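You operate a simulated robot arm through the tools that you are given. There is no shell and no other tool. Be economical: measure what you need, move in short steps, check, and stop when the job is done.

You run a simulated robot arm. Do the job below in one go: nothing can be reset, and whatever is moved stays where it is left.

## Task
Open the bench door three, take the length card and leave it on the upper shelf two and shut the three again. Then put the dolly chock two on the top of the yellow table. Keep to this order. Set down upright: length card.
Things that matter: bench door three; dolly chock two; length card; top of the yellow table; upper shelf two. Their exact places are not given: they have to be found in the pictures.

Only the result counts: the job must be done as asked and must still hold three seconds after the hand-in. Knocking over, shifting, dropping, spilling or breaking anything else fails it.

## Robot
A 7-joint arm with a two-finger parallel gripper on a trunk, on a base that drives. Base frame: it is fixed to the floor where the robot stands at the start and does not move with it; the origin is under the middle of the robot, x ahead of it, y to its left, z up. Readings come in mm, rad, newtons and seconds.
With the tool pointing down near the work surface it reaches from about 380 to 880 mm from the robot's upright axis, wherever it stands. Its first joint turns from -2.897 to 2.897 rad. Places, roughly: bench door three [3500, -300, 500]; dolly chock two [-750, 4000, 1000]; length card [4500, 1000, 1000]; top of the yellow table [0, 1400, 800]; upper shelf two [3900, -100, 500]. Payload 3.43 kg.
Tool frame: the origin (TCP) lies between the finger pads and is the grasp point; the fingertips stand 34 mm ahead of it; z points along the fingers, y is the line along which they close. The gripper opens to 128 mm. The fingers are 24 mm wide and 12 mm thick; the gripper's body (48 by 130 mm) begins 96 mm behind the TCP.
Orientation is told as [roll, pitch, yaw] about the base's x, y, z axes, in that order, counted from this pose: with the fingers straight down and closing along the base's y, the tool's x points along the base's -x, its y along +y and its z along -z.

## Interface
- The arm moves only by the tool drive_tool. Its argument "rows" is a list of rows, each a list of 3 entries, a list of its own where there are three numbers: the shift along the tool's x, y, z in units of 150 mm (1.0 is 150 mm), then the turn, a rotation vector about the tool's x, y, z in units of 45 degrees (1.0 is 45 degrees), then the closure, from 0 (fully open) to 1 (shut). In form: [[[tx, ty, tz], [wx, wy, wz], gripper], ...]. A call has 1 to 10 rows; each row is the pose to reach, as a shift and turn from the pose commanded when the call began, along the tool's axes at that moment. A call with a number of a shift or a turn outside -1 to 1 is refused whole. Each row takes 0.2 s and may step no farther than 50 mm and 0.15 rad from the row before; otherwise, or with a gripper value out of range, the whole call is refused. Where a pose cannot be reached the arm comes as near as it can. A force on the tool above 40 N (or 10 N above the force at the start of the call, whichever is more), or a blocked arm, ends the call early, and 0.2 s more pass. Each finger travels about 153 mm/s and halts on what it meets, pressing with about 23 N; the grip force reading is that of the motor and also rises with nothing between the fingers. The clock runs only during rows and for 0.2 s after the last one: add rows that repeat a pose to give the fingers time. It gives the time, the measured TCP pose, the force on the tool (base axes), the opening and the grip force at its end, in the units of the frame above (readings bear some noise), with the torque about the TCP (base axes, N m) and any sound that the robot's microphone picked up, and new pictures: "views" is both (left out), scene, wrist or none.
- Cameras (640 x 400 px; columns grow to the right, rows downward): "scene" is now at [193.9, 3.5, 1569.8]; the picture's right is [0.04, -1.00, 0.00], its down [-0.59, -0.03, -0.80] and it looks along [0.80, 0.04, -0.59] (base axes); focal length 291 px, centre (320, 200). "wrist" rides on the gripper at [76, -11, -160] in the tool frame; the picture's right is [0.15, 0.99, 0.00], its down [-0.88, 0.13, -0.46] and it looks along [-0.45, 0.07, 0.89] (tool axes); focal length 234 px, centre (320, 200).
- base_move(legs): drives the robot by 1 to 6 legs, each [ahead, turn to the left] in mm and rad, along the robot's own axes; the way and the turn of a leg run together, so that a leg with both is an arc; at most 1500 mm and 3.142 rad a leg. The arm and the cameras ride along, it lands a little off, and it stops where it bumps. It gives what a move gives, and a new picture of the scene camera.
- aim_head(pan, tilt): turns the head with the scene camera to pan (to the left, within 2.304 rad either way) and tilt (down, from -0.506 to 1.204), counted from straight ahead of the robot. It gives what a move gives, and a new picture of the scene camera.
- pixel_to_xyz(camera, pixels): for up to 12 pixels [column, row] of the newest picture of that camera ("zoom" is the newest enlarged one), the place [x, y, z] in the base frame of the surface seen there, good to about 2 mm. The clock stands still meanwhile.
- enlarge(camera, box): a new picture of the part [left, top, right, bottom] of that camera's present view, enlarged. The clock stands still meanwhile.
- finish_job(): hands the job in; it is judged then, once.

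Go step by step. Measure first, check grasps and placings, and put right what went wrong. The budget is 110 turns and 260 pictures, counting those below and the enlarged ones. Unless the task says otherwise, let go and move clear before handing in, and close with one line.

The tools are called after "Emit:" as name(argument=value, ...) on one line, values as JSON. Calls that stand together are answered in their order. drive_tool: Moves the arm, as the interface text tells. Its arguments: {"type":"object","properties":{"rows":{"type":"array","items":{"type":"array"}},"views":{"type":"string","enum":["both","scene","wrist","none"]}},"required":["rows"]} The other tools are called the same way: base_move (legs) drives the base; aim_head (pan, tilt) turns the head that bears the scene camera; pixel_to_xyz (camera, pixels) gives the place of the surface under pixels of a picture; enlarge (camera, box) takes an enlarged picture of a part of a camera's view; finish_job () hands the job in.

At the start:

```text
time_s: 0.0
tool_pos: [755.6, -157.3, 920.7]
tcp_rot: [-0.002, -0.001, 0.001]
ft_force: [0.2, -0.3, 0.6]
moment: [-0.01, 0.01, -0.01]
gripper_width: 128.1
grasp_force: 0.0
robot x, y, heading: [-4.0, -0.1, -0.004]
head pan, tilt: [0.044, 0.635]
```

scene: 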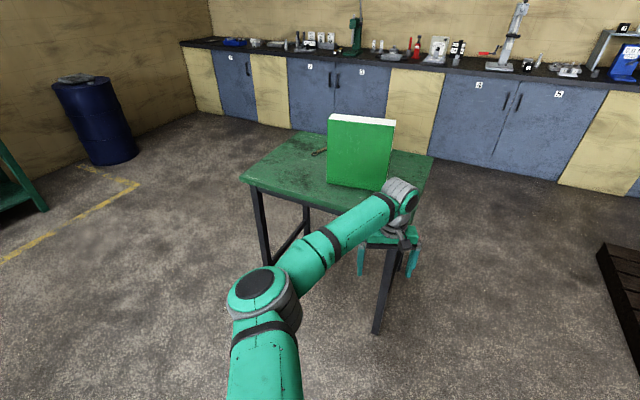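
wrist: 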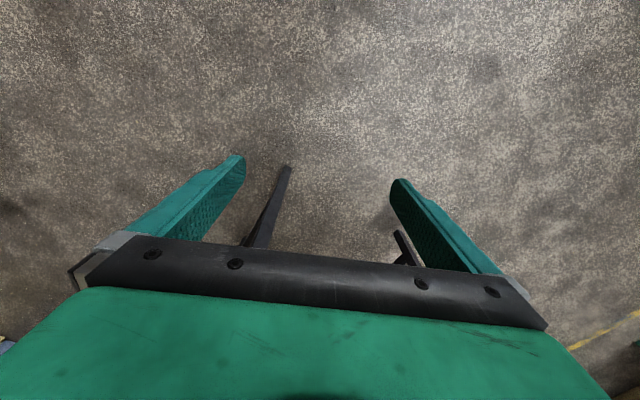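

The scene shows a long bench with numbered doors along the far wall and a green table ahead. I'll enlarge the bench to read the labels.

Emit:
enlarge(camera="scene", box=[180, 0, 410, 144])

Emit:
enlarge(camera="scene", box=[400, 0, 640, 150])

Emit:
pixel_to_xyz(camera="scene", pixels=[[362, 72], [337, 78], [310, 68], [231, 60], [480, 85], [558, 93], [280, 42], [500, 70], [250, 170], [430, 160], [361, 120]])

```text
2.78 times, centred on (295, 72) of scene
```

zoom: 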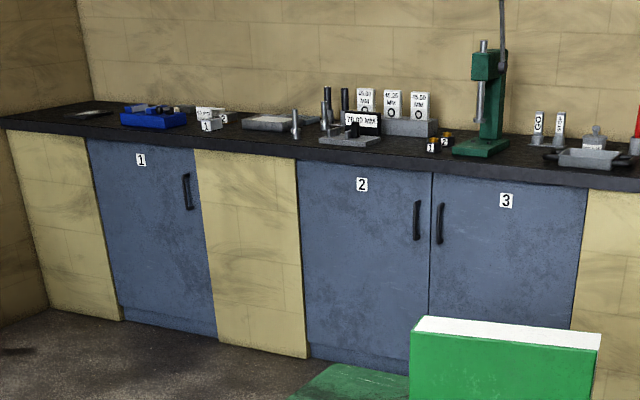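

```text
2.67 times, centred on (520, 75) of scene
```

zoom: 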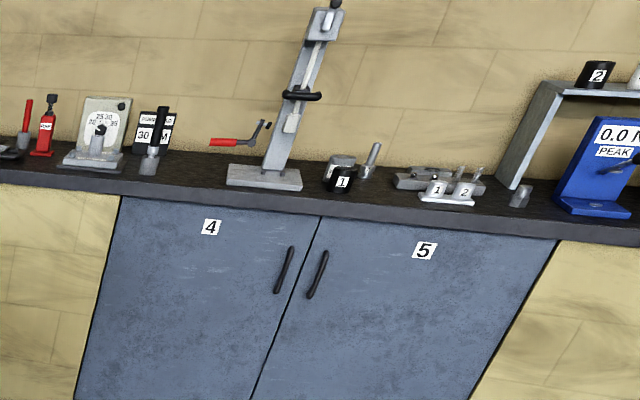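

```text
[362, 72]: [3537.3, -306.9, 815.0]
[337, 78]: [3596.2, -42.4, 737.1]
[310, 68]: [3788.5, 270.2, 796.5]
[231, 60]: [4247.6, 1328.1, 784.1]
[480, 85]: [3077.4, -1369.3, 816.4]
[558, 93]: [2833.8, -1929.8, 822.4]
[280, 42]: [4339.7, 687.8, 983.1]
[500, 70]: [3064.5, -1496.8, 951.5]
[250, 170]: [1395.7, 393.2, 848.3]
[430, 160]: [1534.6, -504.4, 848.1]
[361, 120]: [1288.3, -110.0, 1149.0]
```

The doors 1–5 are readable; door 3's handle is near pixel (337,78) and the bench faces the robot obliquely. Next I look at the left and behind for the yellow table and chocks.

Emit:
pixel_to_xyz(camera="scene", pixels=[[310, 45], [311, 36], [330, 37], [253, 44], [335, 52], [356, 52], [231, 42], [75, 78], [20, 180], [620, 260]])

Emit:
aim_head(pan=1.2, tilt=0.5)

Emit:
aim_head(pan=2.1, tilt=0.4)

Emit:
aim_head(pan=-1.2, tilt=0.5)

```text
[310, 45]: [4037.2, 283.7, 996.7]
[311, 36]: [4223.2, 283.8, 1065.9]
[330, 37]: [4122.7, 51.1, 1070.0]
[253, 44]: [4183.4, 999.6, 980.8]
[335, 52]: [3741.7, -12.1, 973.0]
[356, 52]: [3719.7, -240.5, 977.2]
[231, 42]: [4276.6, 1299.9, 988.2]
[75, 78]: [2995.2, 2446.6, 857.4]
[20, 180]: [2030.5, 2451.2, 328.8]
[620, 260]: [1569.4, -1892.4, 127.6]
```

```text
time_s: 1.4
tool_pos: [756.1, -157.2, 921.1]
tcp_rot: [0.001, 0.0, 0.0]
ft_force: [0.1, 0.1, 0.0]
moment: [0.0, 0.04, 0.01]
gripper_width: 127.9
grasp_force: 0.0
robot x, y, heading: [-2.2, -0.6, -0.003]
head pan, tilt: [1.201, 0.499]
```

scene: 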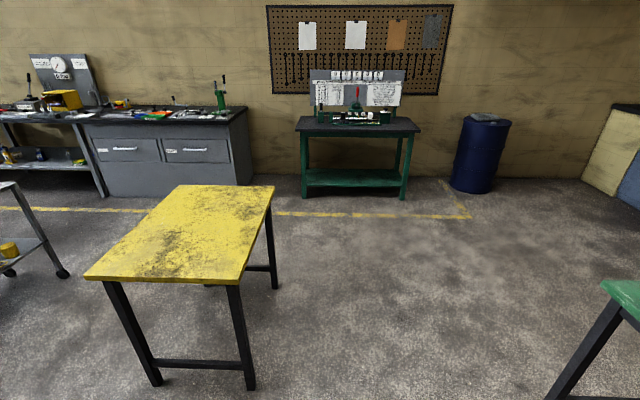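

```text
time_s: 2.6
tool_pos: [755.3, -155.8, 922.1]
tcp_rot: [0.001, 0.0, 0.0]
ft_force: [-0.2, 0.0, -0.2]
moment: [0.0, 0.01, 0.02]
gripper_width: 127.9
grasp_force: 0.0
robot x, y, heading: [3.4, -1.2, 0.003]
head pan, tilt: [2.1, 0.4]
```

scene: 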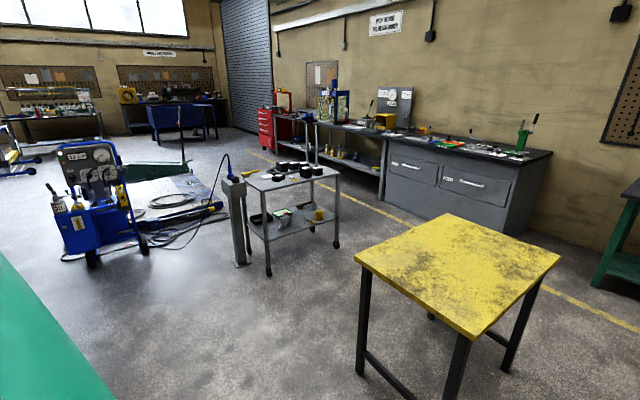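

```text
time_s: 5.4
tool_pos: [755.6, -156.9, 920.1]
tcp_rot: [0.001, 0.001, -0.001]
ft_force: [0.3, -0.6, -0.5]
moment: [-0.02, -0.01, 0.01]
gripper_width: 127.9
grasp_force: 0.2
robot x, y, heading: [0.2, 0.6, -0.002]
head pan, tilt: [-1.201, 0.499]
```

scene: 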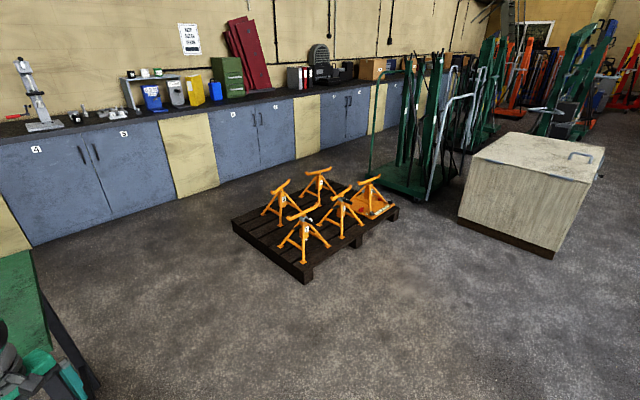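

The yellow table and tool trolley are to the left and behind, while the bench is ahead, facing direction about (-0.92, 0.40). I'll drive around the left side of the green table towards doors 2/3.

Emit:
aim_head(pan=0.0, tilt=0.5)

Emit:
base_move(legs=[[0, 0.75], [1300, 0], [0, -0.75], [1400, 0], [0, -0.41]])

```text
time_s: 6.8
tool_pos: [756.3, -156.6, 921.2]
tcp_rot: [0.0, 0.001, 0.001]
ft_force: [0.0, 0.2, -0.2]
moment: [0.0, 0.01, 0.02]
gripper_width: 128.3
grasp_force: 0.1
robot x, y, heading: [-1.6, 2.2, -0.003]
head pan, tilt: [0.0, 0.499]
```

scene: 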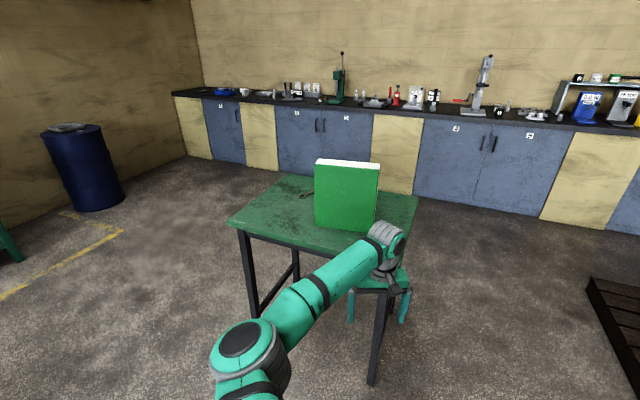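

```text
time_s: 25.5
tool_pos: [2973.2, 303.3, 921.9]
tcp_rot: [-0.001, 0.0, -0.444]
ft_force: [0.0, 1.3, 0.0]
moment: [0.03, -0.01, 0.01]
gripper_width: 128.1
grasp_force: 0.0
robot x, y, heading: [2359.2, 768.8, -0.447]
head pan, tilt: [0.0, 0.499]
```

scene: 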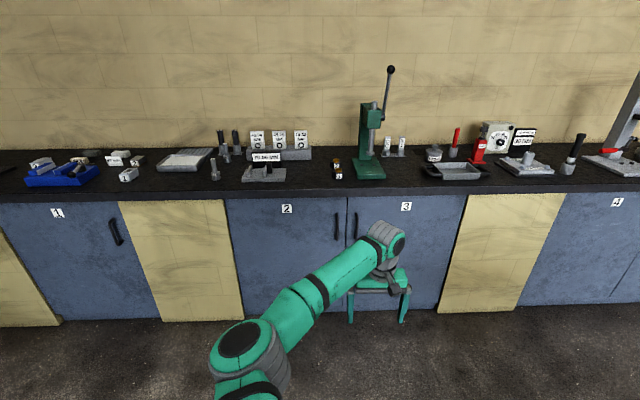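

Emit:
enlarge(camera="scene", box=[0, 110, 220, 250])

Emit:
enlarge(camera="scene", box=[180, 110, 420, 260])

Emit:
pixel_to_xyz(camera="scene", pixels=[[330, 197], [231, 199], [442, 194], [354, 230], [337, 230], [346, 260], [240, 300], [448, 260], [260, 160], [120, 160], [270, 140], [310, 153]])

```text
2.86 times, centred on (110, 180) of scene
```

zoom: 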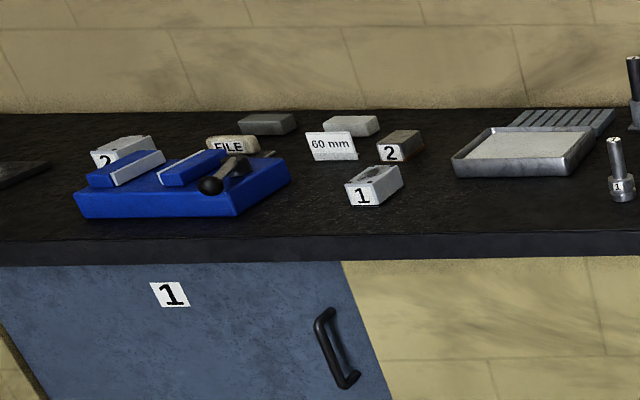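

```text
2.67 times, centred on (300, 185) of scene
```

zoom: 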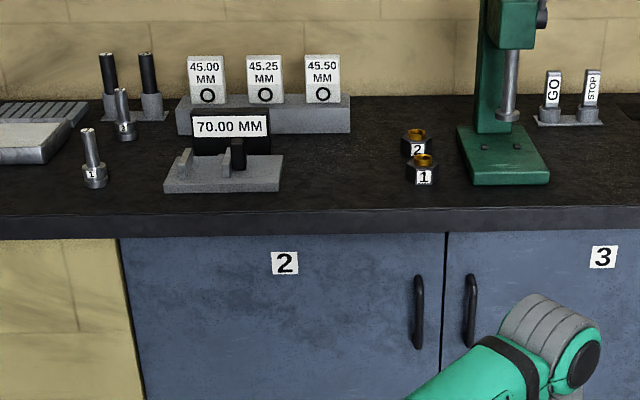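

```text
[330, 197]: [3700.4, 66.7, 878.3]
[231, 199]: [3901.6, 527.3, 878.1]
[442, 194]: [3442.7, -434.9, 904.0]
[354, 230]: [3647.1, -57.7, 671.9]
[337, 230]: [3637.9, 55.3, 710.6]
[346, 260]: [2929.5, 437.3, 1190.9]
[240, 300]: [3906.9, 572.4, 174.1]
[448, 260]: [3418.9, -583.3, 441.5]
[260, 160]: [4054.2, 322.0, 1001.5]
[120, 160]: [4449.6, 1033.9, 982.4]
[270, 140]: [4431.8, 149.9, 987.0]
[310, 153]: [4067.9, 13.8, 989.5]
```

The "60 mm" card at (120,160) → [4450, 1034, 982] is the length card. I'll first turn the gripper to point forward, to take the handle of door 3.

Emit:
drive_tool(rows=[[[0, 0, 0], [0, -0.18, 0], 0], [[0, 0, 0], [0, -0.36, 0], 0], [[0, 0, 0], [0, -0.54, 0], 0], [[0, 0, 0], [0, -0.72, 0], 0], [[0, 0, 0], [0, -0.9, 0], 0], [[0, 0, 0], [0, -1, 0], 0]], views="none")

Emit:
drive_tool(rows=[[[0, 0, 0], [0, -0.18, 0], 0], [[0, 0, 0], [0, -0.36, 0], 0], [[0, 0, 0], [0, -0.54, 0], 0], [[0, 0, 0], [0, -0.72, 0], 0], [[0, 0, 0], [0, -0.9, 0], 0], [[0, 0, 0], [0, -1, 0], 0]], views="both")

```text
time_s: 26.9
tool_pos: [2974.5, 304.5, 921.9]
tcp_rot: [0.0, -0.786, -0.446]
ft_force: [0.0, -0.7, 0.6]
moment: [0.02, -0.04, -0.05]
gripper_width: 127.9
grasp_force: 0.0
robot x, y, heading: [2360.8, 771.0, -0.452]
head pan, tilt: [0.0, 0.499]
```

```text
time_s: 28.3
tool_pos: [2927.0, 245.3, 980.5]
tcp_rot: [0.04, -1.516, -0.4]
ft_force: [-0.2, 0.5, 0.5]
moment: [0.01, 0.01, -0.04]
gripper_width: 127.9
grasp_force: 0.1
out of reach, approached as far as the arm can: row 3, 4, 5, 6
robot x, y, heading: [2352.4, 772.6, -0.45]
head pan, tilt: [0.0, 0.499]
```

scene: 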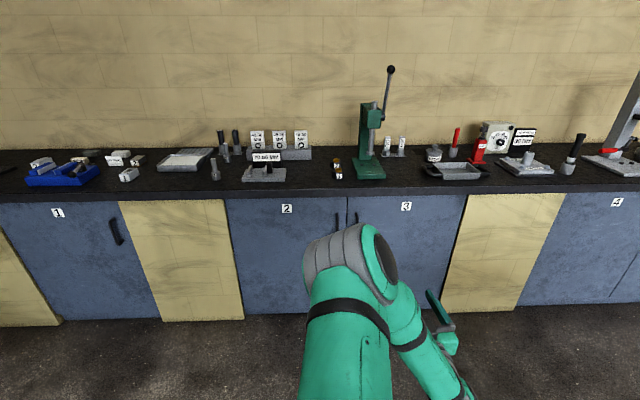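
wrist: 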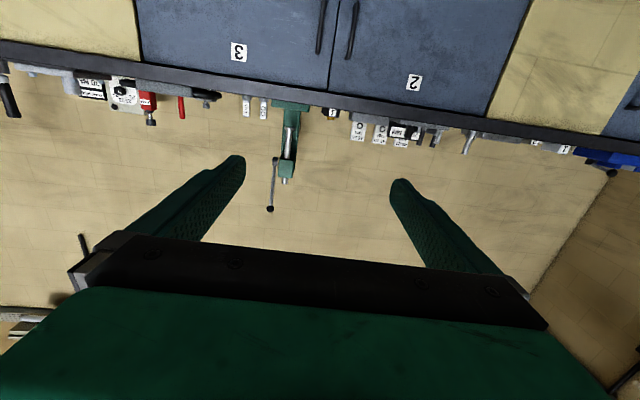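

The pose straight forward is at the arm's limit; a 45° tilt is reachable and grips a vertical handle as well. I return to 45° and retract the arm back-and-down before driving closer.

Emit:
drive_tool(rows=[[[0, 0, 0], [0, 0.18, 0], 0], [[0, 0, 0], [0, 0.36, 0], 0], [[0, 0, 0], [0, 0.54, 0], 0], [[0, 0, 0], [0, 0.72, 0], 0], [[0, 0, 0], [0, 0.9, 0], 0], [[0, 0, 0], [0, 1, 0], 0]], views="none")

Emit:
drive_tool(rows=[[[0.3, 0, 0], [0, 0, 0], 0], [[0.6, 0, 0], [0, 0, 0], 0], [[0.9, 0, 0], [0, 0, 0], 0], [[1, 0, 0], [0, 0, 0], 0]], views="scene")

```text
time_s: 29.7
tool_pos: [2927.8, 240.8, 980.3]
tcp_rot: [0.002, -0.728, -0.365]
ft_force: [1.0, -0.4, -0.6]
moment: [-0.03, 0.03, 0.0]
gripper_width: 127.9
grasp_force: 0.0
robot x, y, heading: [2358.7, 768.6, -0.448]
head pan, tilt: [0.0, 0.499]
```

```text
time_s: 30.7
tool_pos: [2825.2, 281.0, 878.9]
tcp_rot: [0.003, -0.729, -0.363]
ft_force: [-0.4, 0.2, -0.5]
moment: [0.04, -0.02, -0.01]
gripper_width: 128.1
grasp_force: 0.0
robot x, y, heading: [2360.0, 768.7, -0.45]
head pan, tilt: [0.0, 0.499]
```

scene: 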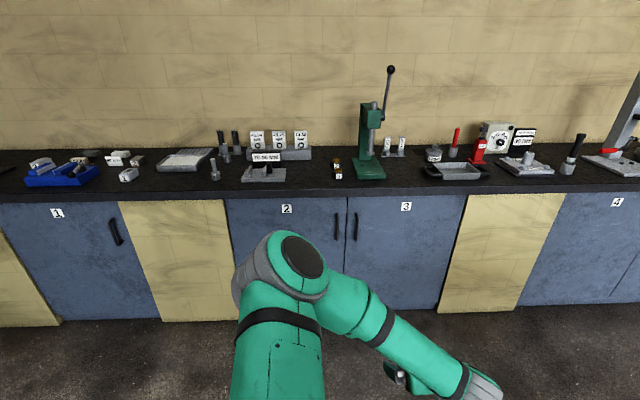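

The handles at (337,225) and (355,226) are now clear. I'll measure them enlarged.

Emit:
enlarge(camera="scene", box=[314, 190, 378, 230])

```text
10.00 times, centred on (346, 210) of scene
```

zoom: 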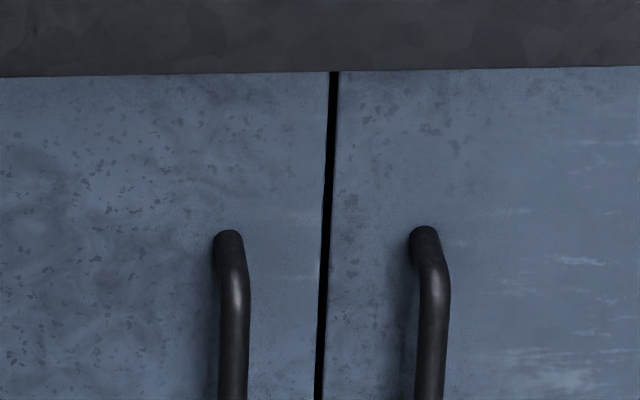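

Emit:
pixel_to_xyz(camera="zoom", pixels=[[433, 300], [430, 380], [424, 240], [500, 300], [370, 300], [340, 300], [610, 200], [20, 200], [335, 60], [335, 10]])

Emit:
pixel_to_xyz(camera="scene", pixels=[[354, 236], [353, 240], [337, 236], [450, 225], [446, 240], [440, 290], [460, 220], [406, 206], [120, 160], [200, 180]])

```text
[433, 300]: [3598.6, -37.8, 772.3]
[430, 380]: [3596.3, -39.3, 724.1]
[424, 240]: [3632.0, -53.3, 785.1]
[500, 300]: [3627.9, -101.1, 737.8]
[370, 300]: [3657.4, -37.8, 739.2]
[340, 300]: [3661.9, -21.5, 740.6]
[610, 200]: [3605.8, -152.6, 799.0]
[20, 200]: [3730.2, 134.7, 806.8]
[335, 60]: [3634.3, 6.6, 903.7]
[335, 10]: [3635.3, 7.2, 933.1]
```

```text
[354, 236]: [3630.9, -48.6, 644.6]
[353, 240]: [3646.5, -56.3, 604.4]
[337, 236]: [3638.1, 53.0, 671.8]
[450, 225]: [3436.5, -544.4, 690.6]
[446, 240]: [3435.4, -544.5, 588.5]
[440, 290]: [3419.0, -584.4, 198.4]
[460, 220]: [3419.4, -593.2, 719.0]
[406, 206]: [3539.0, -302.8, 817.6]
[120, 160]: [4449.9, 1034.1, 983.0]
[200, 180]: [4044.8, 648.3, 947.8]
```

Door 3's handle bar is at about [3602, -41], z 645–785, standing 55 mm off the door; the hinge is at about [3436, -544]. I drive 700 mm straight ahead to stand left of the door swing.

Emit:
base_move(legs=[[700, 0]])

```text
time_s: 34.5
tool_pos: [3441.8, -24.4, 879.4]
tcp_rot: [0.003, -0.729, -0.373]
ft_force: [0.4, 0.2, -0.1]
moment: [0.01, -0.03, -0.04]
gripper_width: 127.9
grasp_force: 0.0
robot x, y, heading: [2978.6, 471.1, -0.458]
head pan, tilt: [0.0, 0.499]
```

scene: 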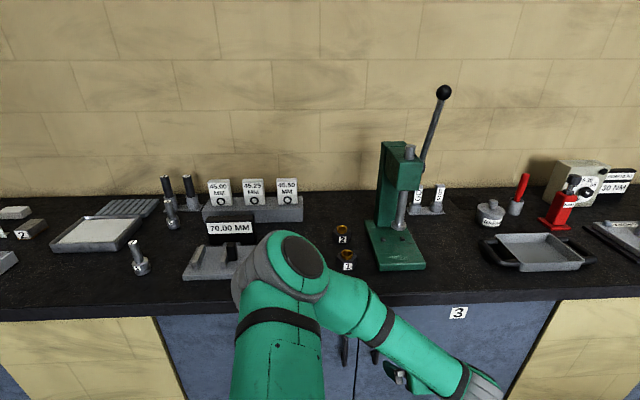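

I move the tool down toward the handle height, with the fingers half closed to clear door 2's handle, and tilt the head to watch.

Emit:
aim_head(pan=-0.15, tilt=0.85)

Emit:
drive_tool(rows=[[[0.1, 0.08, 0.2], [0, 0, 0], 0.2], [[0.2, 0.17, 0.4], [0, 0, 0], 0.4], [[0.3, 0.25, 0.6], [0, 0, 0], 0.4], [[0.339, 0.287, 0.68], [0, 0, 0], 0.4]], views="both")

```text
time_s: 35.4
tool_pos: [3442.2, -24.7, 879.9]
tcp_rot: [0.003, -0.729, -0.373]
ft_force: [0.0, 0.7, 0.2]
moment: [0.01, 0.0, 0.01]
gripper_width: 127.9
grasp_force: 0.0
robot x, y, heading: [2983.8, 469.2, -0.459]
head pan, tilt: [-0.15, 0.85]
```

scene: 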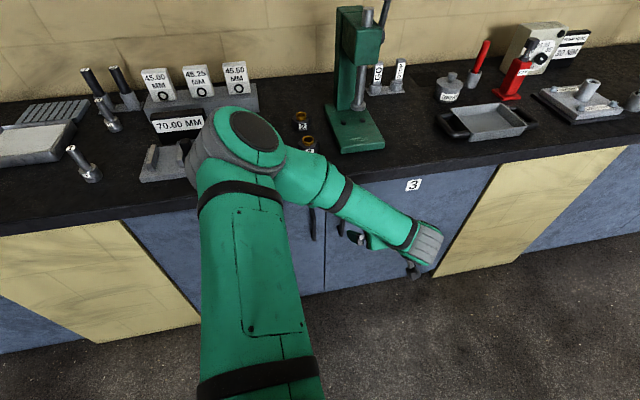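

```text
time_s: 36.4
tool_pos: [3486.0, 7.8, 771.2]
tcp_rot: [0.004, -0.73, -0.375]
ft_force: [0.9, -1.2, -1.0]
moment: [0.0, 0.02, 0.01]
gripper_width: 76.9
grasp_force: 0.1
robot x, y, heading: [2980.8, 471.5, -0.457]
head pan, tilt: [-0.15, 0.85]
```

scene: 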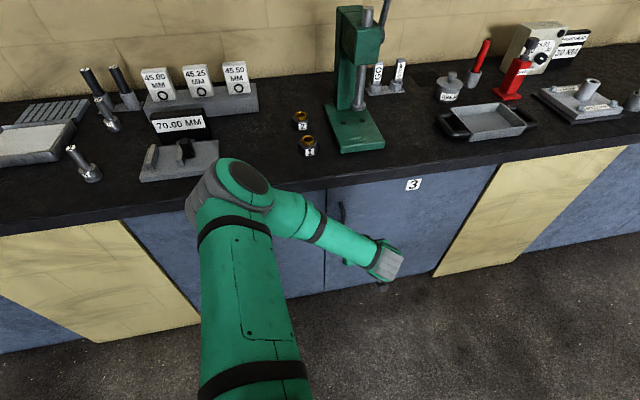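
wrist: 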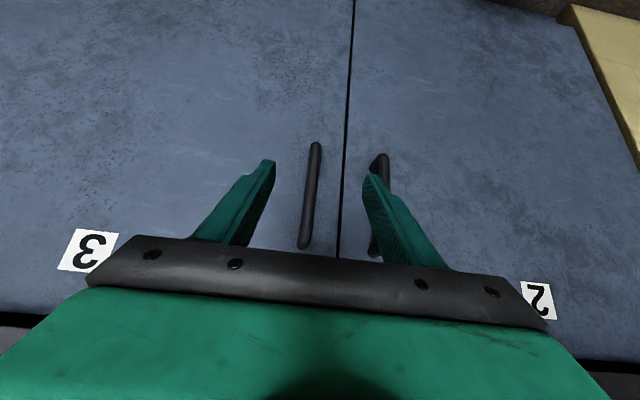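

The handle (pixel ~310,195 in wrist) lies between the fingers. I go down to its mid-height, advance and close on it.

Emit:
drive_tool(rows=[[[0.025, -0.01, 0.23], [0, 0, 0], 0.4], [[0.05, -0.019, 0.456], [0, 0, 0], 0.4], [[-0.173, -0.019, 0.656], [0, 0, 0], 0.4], [[-0.378, -0.019, 0.838], [0, 0, 0], 0.4], [[-0.378, -0.019, 0.838], [0, 0, 0], 0.7], [[-0.378, -0.019, 0.838], [0, 0, 0], 1], [[-0.378, -0.019, 0.838], [0, 0, 0], 1]], views="both")

```text
time_s: 38.0
tool_pos: [3600.8, -42.0, 713.6]
tcp_rot: [0.001, -0.73, -0.374]
ft_force: [-1.9, -8.0, -1.9]
moment: [-0.28, 0.08, 0.08]
gripper_width: 15.5
grasp_force: 45.0
robot x, y, heading: [2979.5, 467.6, -0.456]
head pan, tilt: [-0.15, 0.85]
```

scene: 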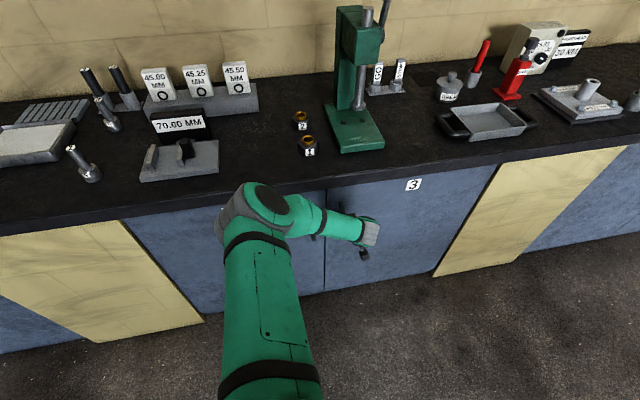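
wrist: 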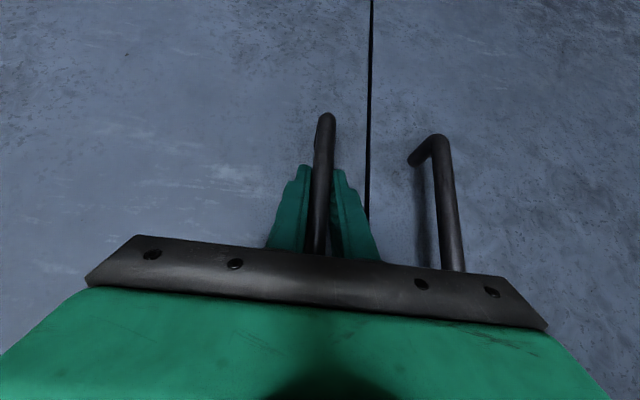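

The handle is gripped (15.5 mm, 45 N). I pull it along the arc about the hinge.

Emit:
drive_tool(rows=[[[0.104, -0.012, -0.093], [0, 0, 0], 1], [[0.209, -0.027, -0.187], [0, 0, 0], 1], [[0.313, -0.05, -0.28], [0, 0, 0], 1], [[0.417, -0.077, -0.372], [0, 0, 0], 1], [[0.62, -0.149, -0.554], [0, 0, 0], 1]], views="scene")

```text
time_s: 39.2
tool_pos: [3481.7, -15.5, 713.1]
tcp_rot: [0.011, -0.73, -0.37]
ft_force: [0.4, 5.3, 7.5]
moment: [-0.9, 1.21, 0.09]
gripper_width: 16.0
grasp_force: 45.1
robot x, y, heading: [2978.3, 467.0, -0.455]
head pan, tilt: [-0.15, 0.85]
stopped in row 5: the force on the tool passed its limit at 43 N (the readings are from after the stop); the commanded pose is now the measured one
```

scene: 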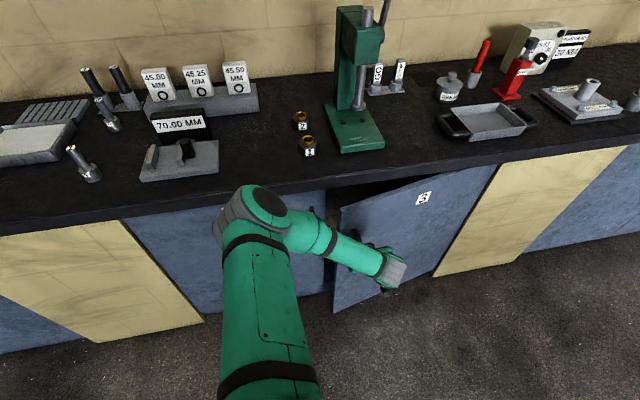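

Door swung ~0.24 rad. I continue with gentler steps.

Emit:
drive_tool(rows=[[[0.1, -0.045, -0.089], [0, 0, 0], 1], [[0.199, -0.093, -0.178], [0, 0, 0], 1], [[0.295, -0.15, -0.264], [0, 0, 0], 1], [[0.391, -0.208, -0.349], [0, 0, 0], 1], [[0.484, -0.275, -0.432], [0, 0, 0], 1], [[0.576, -0.342, -0.515], [0, 0, 0], 1]], views="scene")

```text
time_s: 40.0
tool_pos: [3428.7, -11.5, 714.2]
tcp_rot: [0.018, -0.73, -0.369]
ft_force: [0.2, 9.0, 9.7]
moment: [-1.0, 1.56, -0.02]
gripper_width: 16.0
grasp_force: 45.1
robot x, y, heading: [2976.7, 470.1, -0.458]
head pan, tilt: [-0.15, 0.85]
stopped in row 3: the force on the tool passed its limit at 43 N (the readings are from after the stop); the commanded pose is now the measured one
```

scene: 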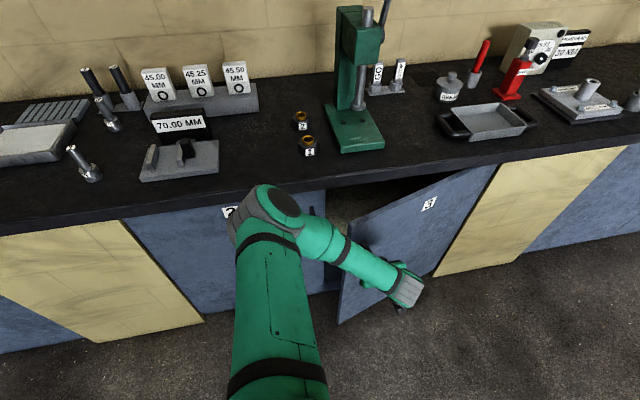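

Door is ~0.35 rad open, with a gap of ~190 mm; enough. I release the handle and back off, then look.

Emit:
drive_tool(rows=[[[0, 0, 0], [0, 0, 0], 0.6], [[0, 0, 0], [0, 0, 0], 0.4], [[0, 0, -0.3], [0, 0, 0], 0.4], [[0, 0, -0.6], [0, 0, 0], 0.4], [[0, 0, -0.8], [0, 0, 0], 0.4]], views="both")

```text
time_s: 41.2
tool_pos: [3352.1, 16.0, 804.2]
tcp_rot: [0.018, -0.731, -0.373]
ft_force: [-0.5, 0.5, -0.1]
moment: [0.04, 0.0, 0.0]
gripper_width: 76.6
grasp_force: 0.0
robot x, y, heading: [2979.9, 466.9, -0.462]
head pan, tilt: [-0.15, 0.85]
```

scene: 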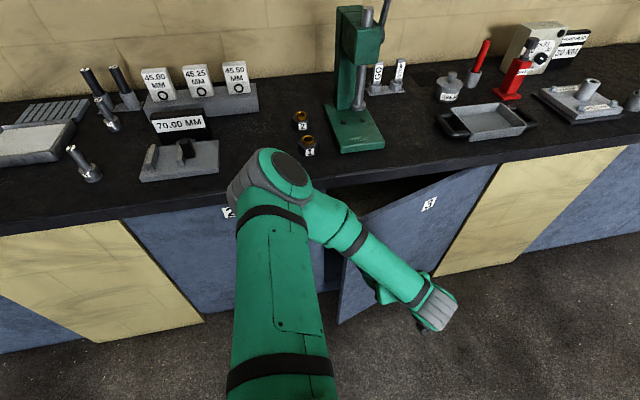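
wrist: 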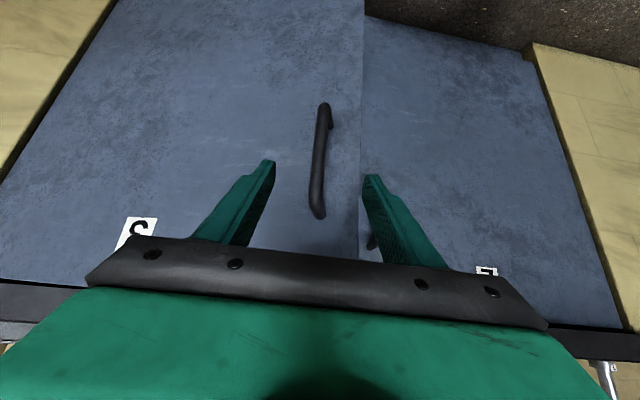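

Released cleanly. I measure the door's free edge.

Emit:
pixel_to_xyz(camera="scene", pixels=[[346, 262], [343, 290], [430, 220], [490, 180], [365, 225], [340, 240]])

Emit:
pixel_to_xyz(camera="wrist", pixels=[[358, 120], [358, 170], [369, 120], [369, 60], [322, 160], [200, 100]])

```text
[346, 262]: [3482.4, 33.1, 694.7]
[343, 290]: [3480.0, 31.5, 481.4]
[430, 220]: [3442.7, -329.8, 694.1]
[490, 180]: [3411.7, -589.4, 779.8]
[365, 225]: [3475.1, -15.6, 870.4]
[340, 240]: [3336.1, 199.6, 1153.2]
```

```text
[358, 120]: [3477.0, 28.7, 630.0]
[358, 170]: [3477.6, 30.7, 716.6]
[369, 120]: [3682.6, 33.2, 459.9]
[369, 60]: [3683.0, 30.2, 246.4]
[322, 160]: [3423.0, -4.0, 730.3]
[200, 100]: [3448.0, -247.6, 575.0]
```

Door edge is at [3478, 30]. I shift left past the edge with fingers shut, then insert behind it.

Emit:
drive_tool(rows=[[[0, 0.33, 0], [0, 0, 0], 0.6], [[0, 0.66, 0], [0, 0, 0], 0.8], [[0, 0.99, 0], [0, 0, 0], 1]], views="none")

Emit:
drive_tool(rows=[[[-0.09, 0, 0.25], [0, 0, 0], 1], [[-0.18, 0, 0.5], [0, 0, 0], 1], [[-0.27, 0, 0.75], [0, 0, 0], 1], [[-0.37, 0, 0.99], [0, 0, 0], 1]], views="both")

```text
time_s: 42.0
tool_pos: [3405.5, 155.6, 805.6]
tcp_rot: [0.017, -0.732, -0.372]
ft_force: [-0.3, 0.2, 0.2]
moment: [0.0, -0.03, 0.03]
gripper_width: 0.0
grasp_force: 22.9
robot x, y, heading: [2981.6, 469.4, -0.455]
head pan, tilt: [-0.15, 0.85]
```

```text
time_s: 43.0
tool_pos: [3535.4, 107.5, 729.5]
tcp_rot: [0.017, -0.731, -0.372]
ft_force: [-0.8, 0.4, -0.1]
moment: [-0.03, 0.01, -0.01]
gripper_width: 0.1
grasp_force: 23.3
robot x, y, heading: [2985.4, 465.5, -0.458]
head pan, tilt: [-0.15, 0.85]
```

scene: 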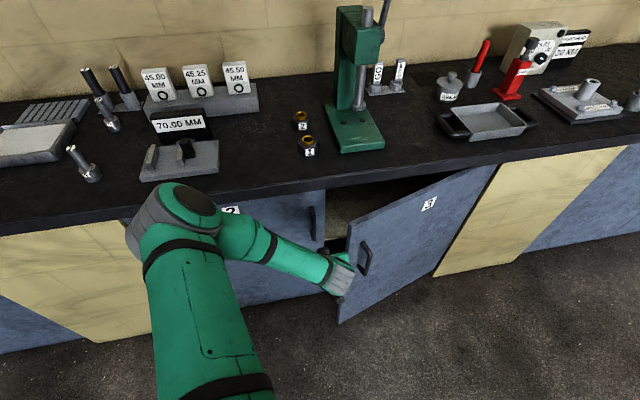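
wrist: 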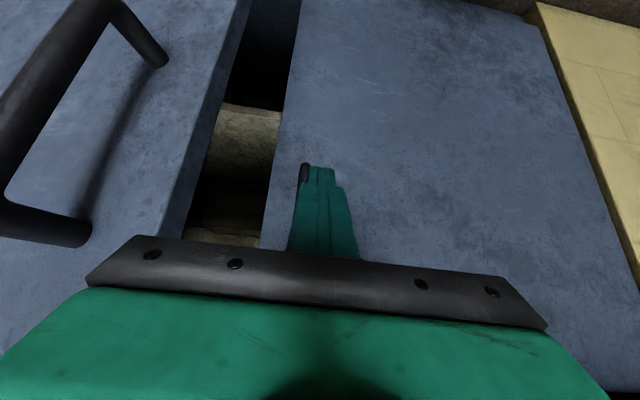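

The fingers are behind the door edge. I now sweep right and back to swing the door open.

Emit:
drive_tool(rows=[[[0.05, -0.17, -0.05], [0, 0, 0], 1], [[0.13, -0.3, -0.12], [0, 0, 0], 1], [[0.23, -0.4, -0.2], [0, 0, 0], 1], [[0.33, -0.48, -0.29], [0, 0, 0], 1], [[0.43, -0.56, -0.38], [0, 0, 0], 1]], views="scene")

```text
time_s: 44.2
tool_pos: [3427.4, 59.0, 729.3]
tcp_rot: [0.02, -0.731, -0.373]
ft_force: [0.1, -0.3, -0.4]
moment: [0.02, 0.01, 0.02]
gripper_width: 0.0
grasp_force: 23.2
robot x, y, heading: [2980.3, 469.8, -0.46]
head pan, tilt: [-0.15, 0.85]
```

scene: 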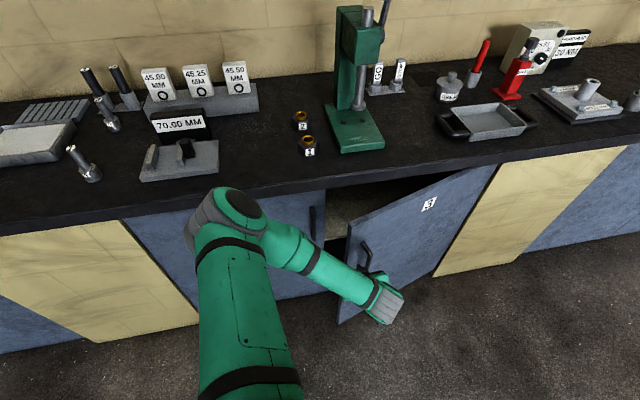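

The tool slipped out in front of the edge without touching the door. I go back behind the edge and sweep purely right first.

Emit:
drive_tool(rows=[[[0, 0.3, 0], [0, 0, 0], 1], [[-0.1, 0.56, 0.1], [0, 0, 0], 1], [[-0.32, 0.56, 0.28], [0, 0, 0], 1], [[-0.53, 0.56, 0.47], [0, 0, 0], 1]], views="none")

Emit:
drive_tool(rows=[[[0, -0.25, 0], [0, 0, 0], 1], [[0, -0.45, 0], [0, 0, 0], 1], [[0, -0.6, 0], [0, 0, 0], 1], [[0, -0.75, 0], [0, 0, 0], 1], [[0, -0.9, 0], [0, 0, 0], 1]], views="scene")

```text
time_s: 45.2
tool_pos: [3556.8, 97.3, 729.7]
tcp_rot: [0.019, -0.731, -0.373]
ft_force: [-0.1, 0.7, -0.5]
moment: [0.02, 0.04, 0.02]
gripper_width: 0.0
grasp_force: 23.1
robot x, y, heading: [2975.2, 467.4, -0.456]
head pan, tilt: [-0.15, 0.85]
```

```text
time_s: 45.6
tool_pos: [3551.8, 78.9, 731.0]
tcp_rot: [0.026, -0.735, -0.362]
ft_force: [1.5, 8.1, 3.3]
moment: [-0.85, 0.32, -0.47]
gripper_width: 0.0
grasp_force: 22.8
robot x, y, heading: [2979.2, 466.6, -0.455]
head pan, tilt: [-0.15, 0.85]
stopped in row 1: the force on the tool passed its limit at 76 N (the readings are from after the stop); the commanded pose is now the measured one
```

scene: 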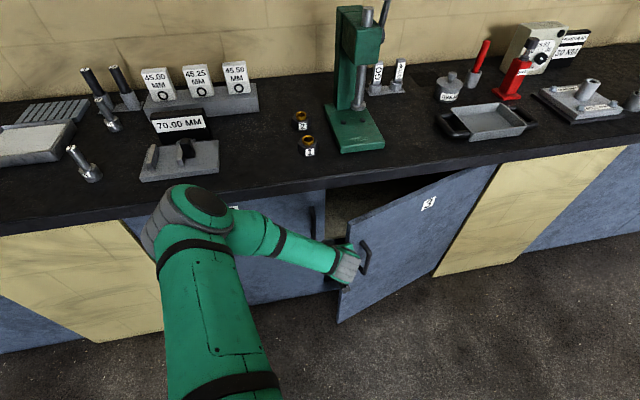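

The push ran along the door plane, so it jammed. Better: with the tool vertical, put the fingers behind the door's top edge (z 870) and pull outward. I back out and turn the tool down.

Emit:
drive_tool(rows=[[[0, 0.15, 0], [0, 0, 0], 1], [[0, 0.15, -0.3], [0, 0, 0], 1], [[0, 0.15, -0.6], [0, 0, 0], 1], [[0, 0.15, -0.9], [0, 0, 0], 1], [[0, 0.15, -1], [0, 0, 0], 1]], views="none")

Emit:
drive_tool(rows=[[[0, 0, 0], [0, 0.18, 0], 1], [[0, 0, 0], [0, 0.36, 0], 1], [[0, 0, 0], [0, 0.54, 0], 1], [[0, 0, 0], [0, 0.72, 0], 1], [[0, 0, 0], [0, 0.9, 0], 1], [[0, 0, 0], [0, 0.936, 0], 1]], views="both")

```text
time_s: 46.8
tool_pos: [3463.7, 130.8, 841.2]
tcp_rot: [0.03, -0.733, -0.365]
ft_force: [-0.3, 0.9, -0.9]
moment: [0.0, 0.0, 0.01]
gripper_width: 0.0
grasp_force: 23.0
robot x, y, heading: [2982.9, 471.2, -0.464]
head pan, tilt: [-0.15, 0.85]
```

```text
time_s: 48.2
tool_pos: [3463.6, 131.6, 841.8]
tcp_rot: [0.02, 0.002, -0.344]
ft_force: [-0.5, 0.5, 0.8]
moment: [0.03, 0.02, 0.04]
gripper_width: 0.0
grasp_force: 22.6
robot x, y, heading: [2978.1, 473.9, -0.46]
head pan, tilt: [-0.15, 0.85]
```

scene: 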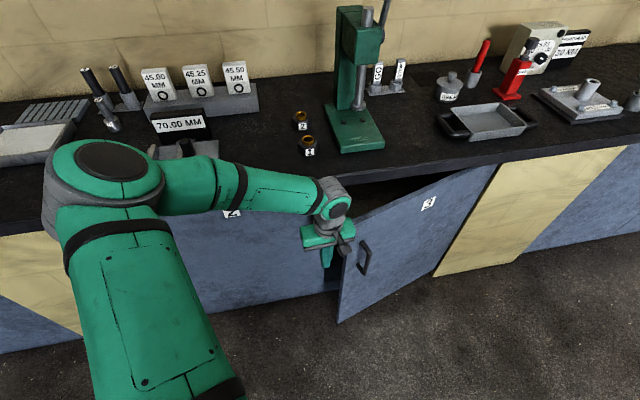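
wrist: 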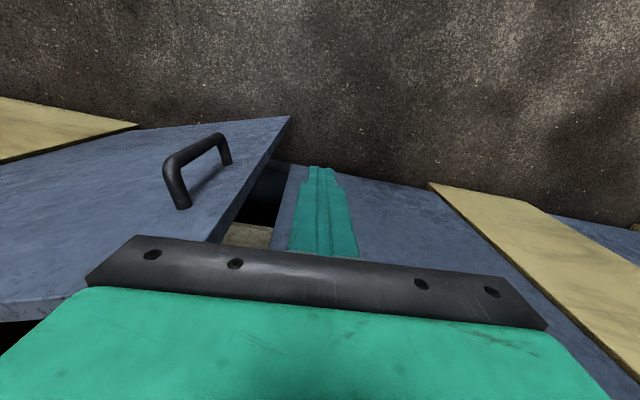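

Tool is vertical. I go in behind the edge (forward first, then right) with the gripper body staying above the door's top.

Emit:
drive_tool(rows=[[[-0.25, 0, 0], [0, 0, 0], 1], [[-0.5, -0.05, 0], [0, 0, 0], 1], [[-0.75, -0.1, 0.08], [0, 0, 0], 1], [[-0.947, -0.17, 0.24], [0, 0, 0], 1], [[-0.93, -0.4, 0.24], [0, 0, 0], 1], [[-0.92, -0.65, 0.24], [0, 0, 0], 1], [[-0.894, -0.937, 0.24], [0, 0, 0], 1]], views="both")

```text
time_s: 49.8
tool_pos: [3542.5, -45.8, 804.8]
tcp_rot: [0.021, 0.003, -0.346]
ft_force: [0.5, -0.5, 0.1]
moment: [-0.04, 0.01, 0.02]
gripper_width: 0.1
grasp_force: 23.1
robot x, y, heading: [2981.1, 469.6, -0.456]
head pan, tilt: [-0.15, 0.85]
```

scene: 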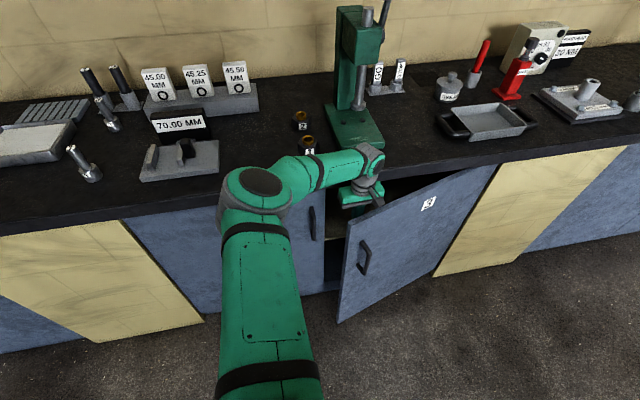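
wrist: 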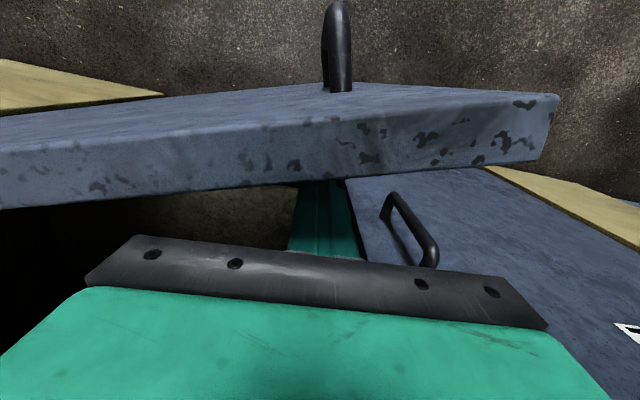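

The fingers are behind the door's top. I pull outward along the arc.

Emit:
drive_tool(rows=[[[0.14, -0.022, 0], [0, 0, 0], 1], [[0.278, -0.049, 0], [0, 0, 0], 1], [[0.41, -0.08, 0], [0, 0, 0], 1], [[0.537, -0.116, 0], [0, 0, 0], 1], [[0.667, -0.16, 0], [0, 0, 0], 1], [[0.797, -0.205, 0], [0, 0, 0], 1], [[0.983, -0.285, 0], [0, 0, 0], 1]], views="scene")

```text
time_s: 51.4
tool_pos: [3391.8, -39.6, 802.3]
tcp_rot: [0.021, 0.002, -0.345]
ft_force: [-0.3, -0.8, -0.6]
moment: [-0.02, 0.0, -0.01]
gripper_width: 0.1
grasp_force: 23.3
robot x, y, heading: [2977.4, 466.7, -0.459]
head pan, tilt: [-0.15, 0.85]
```

scene: 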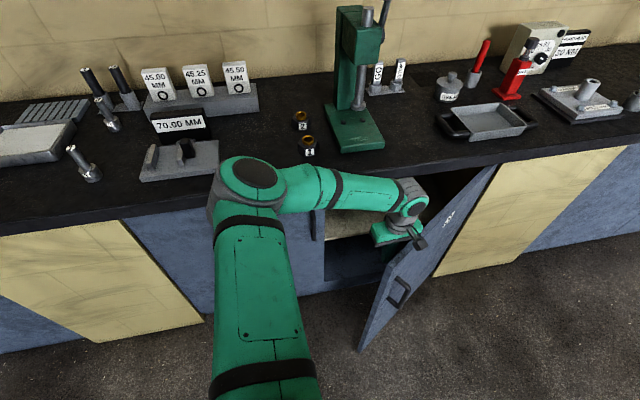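

The door is swinging well. Continue along the arc.

Emit:
drive_tool(rows=[[[0.16, -0.08, 0], [0, 0, 0], 1], [[0.312, -0.16, 0], [0, 0, 0], 1], [[0.45, -0.255, 0], [0, 0, 0], 1], [[0.592, -0.35, 0], [0, 0, 0], 1], [[0.72, -0.455, 0], [0, 0, 0], 1], [[0.853, -0.56, 0], [0, 0, 0], 1], [[0.975, -0.679, 0], [0, 0, 0], 1]], views="none")

Emit:
drive_tool(rows=[[[0.12, -0.17, 0], [0, 0, 0], 1], [[0.22, -0.35, 0], [0, 0, 0], 1], [[0.32, -0.53, 0], [0, 0, 0], 1], [[0.4, -0.72, 0], [0, 0, 0], 1], [[0.47, -0.95, 0], [0, 0, 0], 1]], views="scene")

```text
time_s: 53.0
tool_pos: [3218.3, -82.0, 800.2]
tcp_rot: [0.02, 0.001, -0.346]
ft_force: [0.0, 3.0, 8.2]
moment: [-0.81, 0.02, -0.02]
gripper_width: 0.1
grasp_force: 23.2
robot x, y, heading: [2977.8, 468.8, -0.46]
head pan, tilt: [-0.15, 0.85]
```

```text
time_s: 54.2
tool_pos: [3104.4, -191.8, 801.0]
tcp_rot: [0.022, 0.003, -0.344]
ft_force: [0.5, -0.8, 0.0]
moment: [-0.01, 0.02, 0.01]
gripper_width: 0.0
grasp_force: 22.9
robot x, y, heading: [2979.8, 468.1, -0.459]
head pan, tilt: [-0.15, 0.85]
```

scene: 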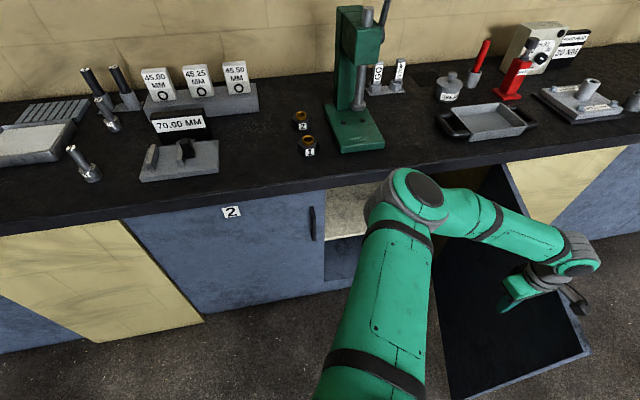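

Door ~75° open. I push further right to bring it past 90°.

Emit:
drive_tool(rows=[[[0.03, -0.2, 0], [0, 0, 0], 1], [[0.05, -0.4, 0], [0, 0, 0], 1], [[0.06, -0.6, 0], [0, 0, 0], 1], [[0.06, -0.8, 0], [0, 0, 0], 1], [[0.06, -1, 0], [0, 0, 0], 1]], views="scene")

```text
time_s: 55.4
tool_pos: [3044.5, -330.7, 794.2]
tcp_rot: [0.019, 0.002, -0.346]
ft_force: [0.7, -0.4, 0.2]
moment: [0.02, 0.08, 0.02]
gripper_width: 0.3
grasp_force: 22.9
robot x, y, heading: [2978.4, 469.3, -0.46]
head pan, tilt: [-0.15, 0.85]
```

scene: 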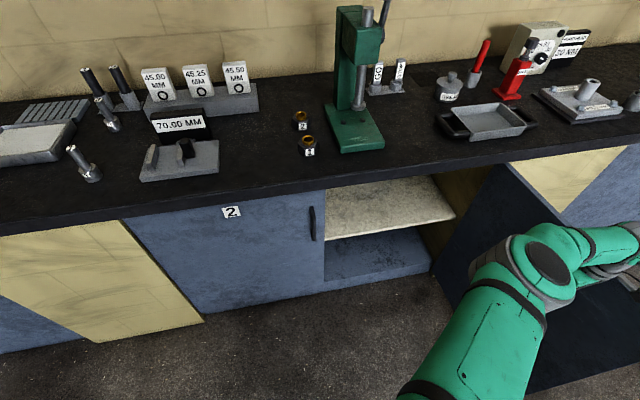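

Door 3 is open past 90°, and the shelf shows at (380,205). I measure it and check for labels.

Emit:
enlarge(camera="scene", box=[300, 150, 492, 270])

Emit:
pixel_to_xyz(camera="scene", pixels=[[345, 230], [400, 215], [440, 212], [380, 200], [370, 190], [400, 228], [345, 200], [360, 260], [420, 180], [435, 180], [495, 167]])

```text
3.33 times, centred on (396, 210) of scene
```

zoom: 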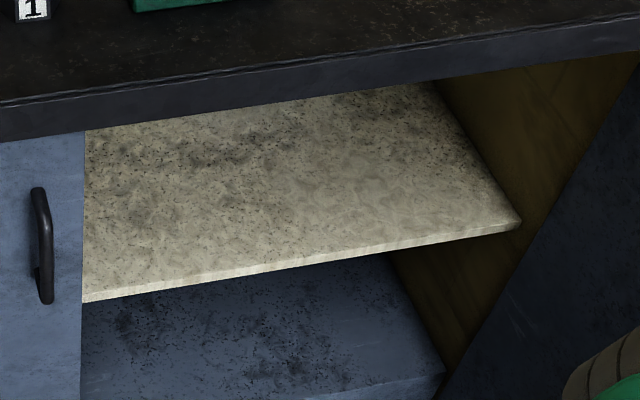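

```text
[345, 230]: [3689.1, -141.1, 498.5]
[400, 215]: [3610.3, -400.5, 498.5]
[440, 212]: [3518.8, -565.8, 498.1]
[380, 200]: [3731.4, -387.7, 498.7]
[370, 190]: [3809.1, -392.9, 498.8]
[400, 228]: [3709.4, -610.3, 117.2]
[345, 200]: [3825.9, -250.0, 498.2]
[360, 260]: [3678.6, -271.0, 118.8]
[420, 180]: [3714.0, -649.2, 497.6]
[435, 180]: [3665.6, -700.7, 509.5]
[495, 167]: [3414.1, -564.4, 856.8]
```

The upper shelf is at z 498.5, front edge ~75 mm behind the doors, with ~370 mm of headroom. Next I raise the arm and bring it in front of the robot for travelling.

Emit:
drive_tool(rows=[[[0, 0.2, -0.25], [0, 0, 0], 1], [[0, 0.4, -0.5], [0, 0, 0], 1], [[0, 0.6, -0.75], [0, 0, 0], 1], [[0, 0.8, -1], [0, 0, 0], 1]], views="none")

Emit:
drive_tool(rows=[[[-0.05, 0.2, -0.2], [0, 0, 0], 1], [[-0.1, 0.4, -0.4], [0, 0, 0], 1], [[-0.15, 0.6, -0.6], [0, 0, 0], 1], [[-0.2, 0.8, -0.8], [0, 0, 0], 1], [[-0.25, 1, -0.9], [0, 0, 0], 1]], views="none")

Emit:
drive_tool(rows=[[[-0.05, 0.3, 0], [0, 0, 0], 1], [[-0.1, 0.6, 0], [0, 0, 0], 1], [[-0.15, 0.9, 0], [0, 0, 0], 1], [[-0.2, 1, 0], [0, 0, 0], 1]], views="none")

Emit:
drive_tool(rows=[[[-0.05, 0.3, 0], [0, 0, 0], 1], [[-0.1, 0.6, 0], [0, 0, 0], 1], [[-0.15, 0.9, 0], [0, 0, 0], 1], [[-0.2, 1, 0], [0, 0, 0], 1]], views="scene")

```text
time_s: 56.4
tool_pos: [3085.5, -218.0, 944.7]
tcp_rot: [0.021, 0.003, -0.347]
ft_force: [-0.6, -0.4, -0.6]
moment: [0.02, -0.01, 0.01]
gripper_width: 0.1
grasp_force: 22.7
robot x, y, heading: [2978.7, 464.6, -0.458]
head pan, tilt: [-0.15, 0.85]
```

```text
time_s: 57.6
tool_pos: [3169.9, -96.4, 1086.3]
tcp_rot: [0.021, 0.001, -0.347]
ft_force: [0.0, -1.3, -0.7]
moment: [0.05, -0.01, 0.01]
gripper_width: 0.0
grasp_force: 23.5
robot x, y, heading: [2980.4, 467.1, -0.458]
head pan, tilt: [-0.15, 0.85]
```

```text
time_s: 58.6
tool_pos: [3247.8, 37.7, 1088.8]
tcp_rot: [0.021, 0.002, -0.348]
ft_force: [-0.5, 0.1, -0.2]
moment: [0.07, -0.04, -0.02]
gripper_width: 0.0
grasp_force: 22.8
robot x, y, heading: [2977.0, 471.2, -0.456]
head pan, tilt: [-0.15, 0.85]
```

```text
time_s: 59.6
tool_pos: [3325.9, 167.9, 1089.5]
tcp_rot: [0.02, 0.001, -0.348]
ft_force: [0.1, 1.1, -0.2]
moment: [-0.01, -0.04, -0.02]
gripper_width: 0.0
grasp_force: 23.1
robot x, y, heading: [2977.8, 466.1, -0.454]
head pan, tilt: [-0.15, 0.85]
```

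scene: 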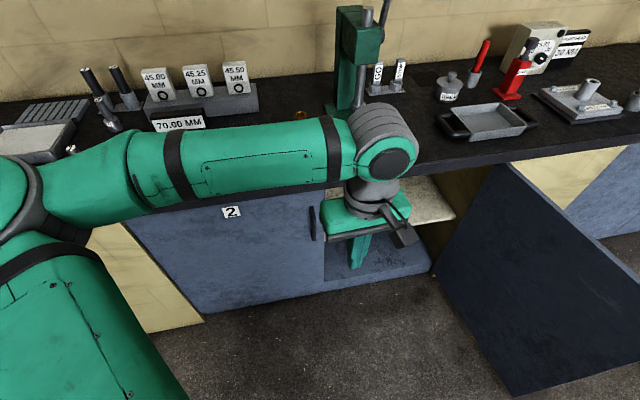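

The arm is in; the door is left open at ~95°. I drive left along the bench to the card.

Emit:
base_move(legs=[[0, 1.32], [1140, 0], [0, -1.277]])

Emit:
aim_head(pan=0.0, tilt=0.7)

```text
time_s: 72.5
tool_pos: [4067.2, 1017.9, 1088.9]
tcp_rot: [0.019, 0.004, -0.309]
ft_force: [-0.7, 0.2, -0.5]
moment: [0.01, 0.01, 0.03]
gripper_width: 0.1
grasp_force: 22.7
robot x, y, heading: [3708.9, 1306.4, -0.423]
head pan, tilt: [-0.15, 0.85]
```

scene: 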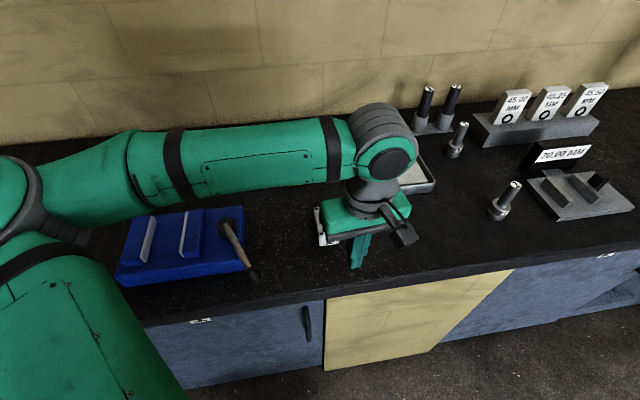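

```text
time_s: 73.2
tool_pos: [4067.6, 1018.5, 1088.3]
tcp_rot: [0.019, 0.003, -0.308]
ft_force: [0.3, 0.5, 0.1]
moment: [-0.02, -0.01, -0.05]
gripper_width: 0.0
grasp_force: 22.9
robot x, y, heading: [3710.4, 1307.0, -0.421]
head pan, tilt: [0.0, 0.7]
```

scene: 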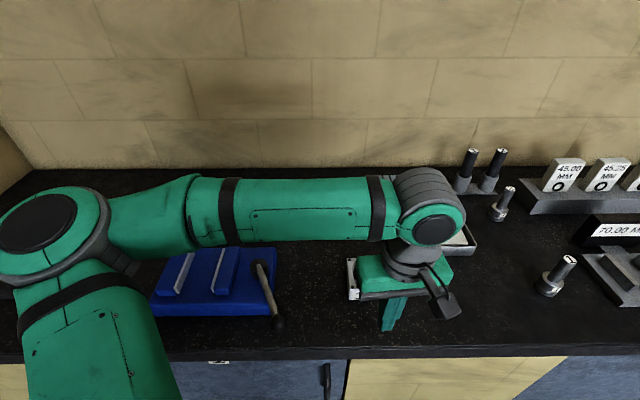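

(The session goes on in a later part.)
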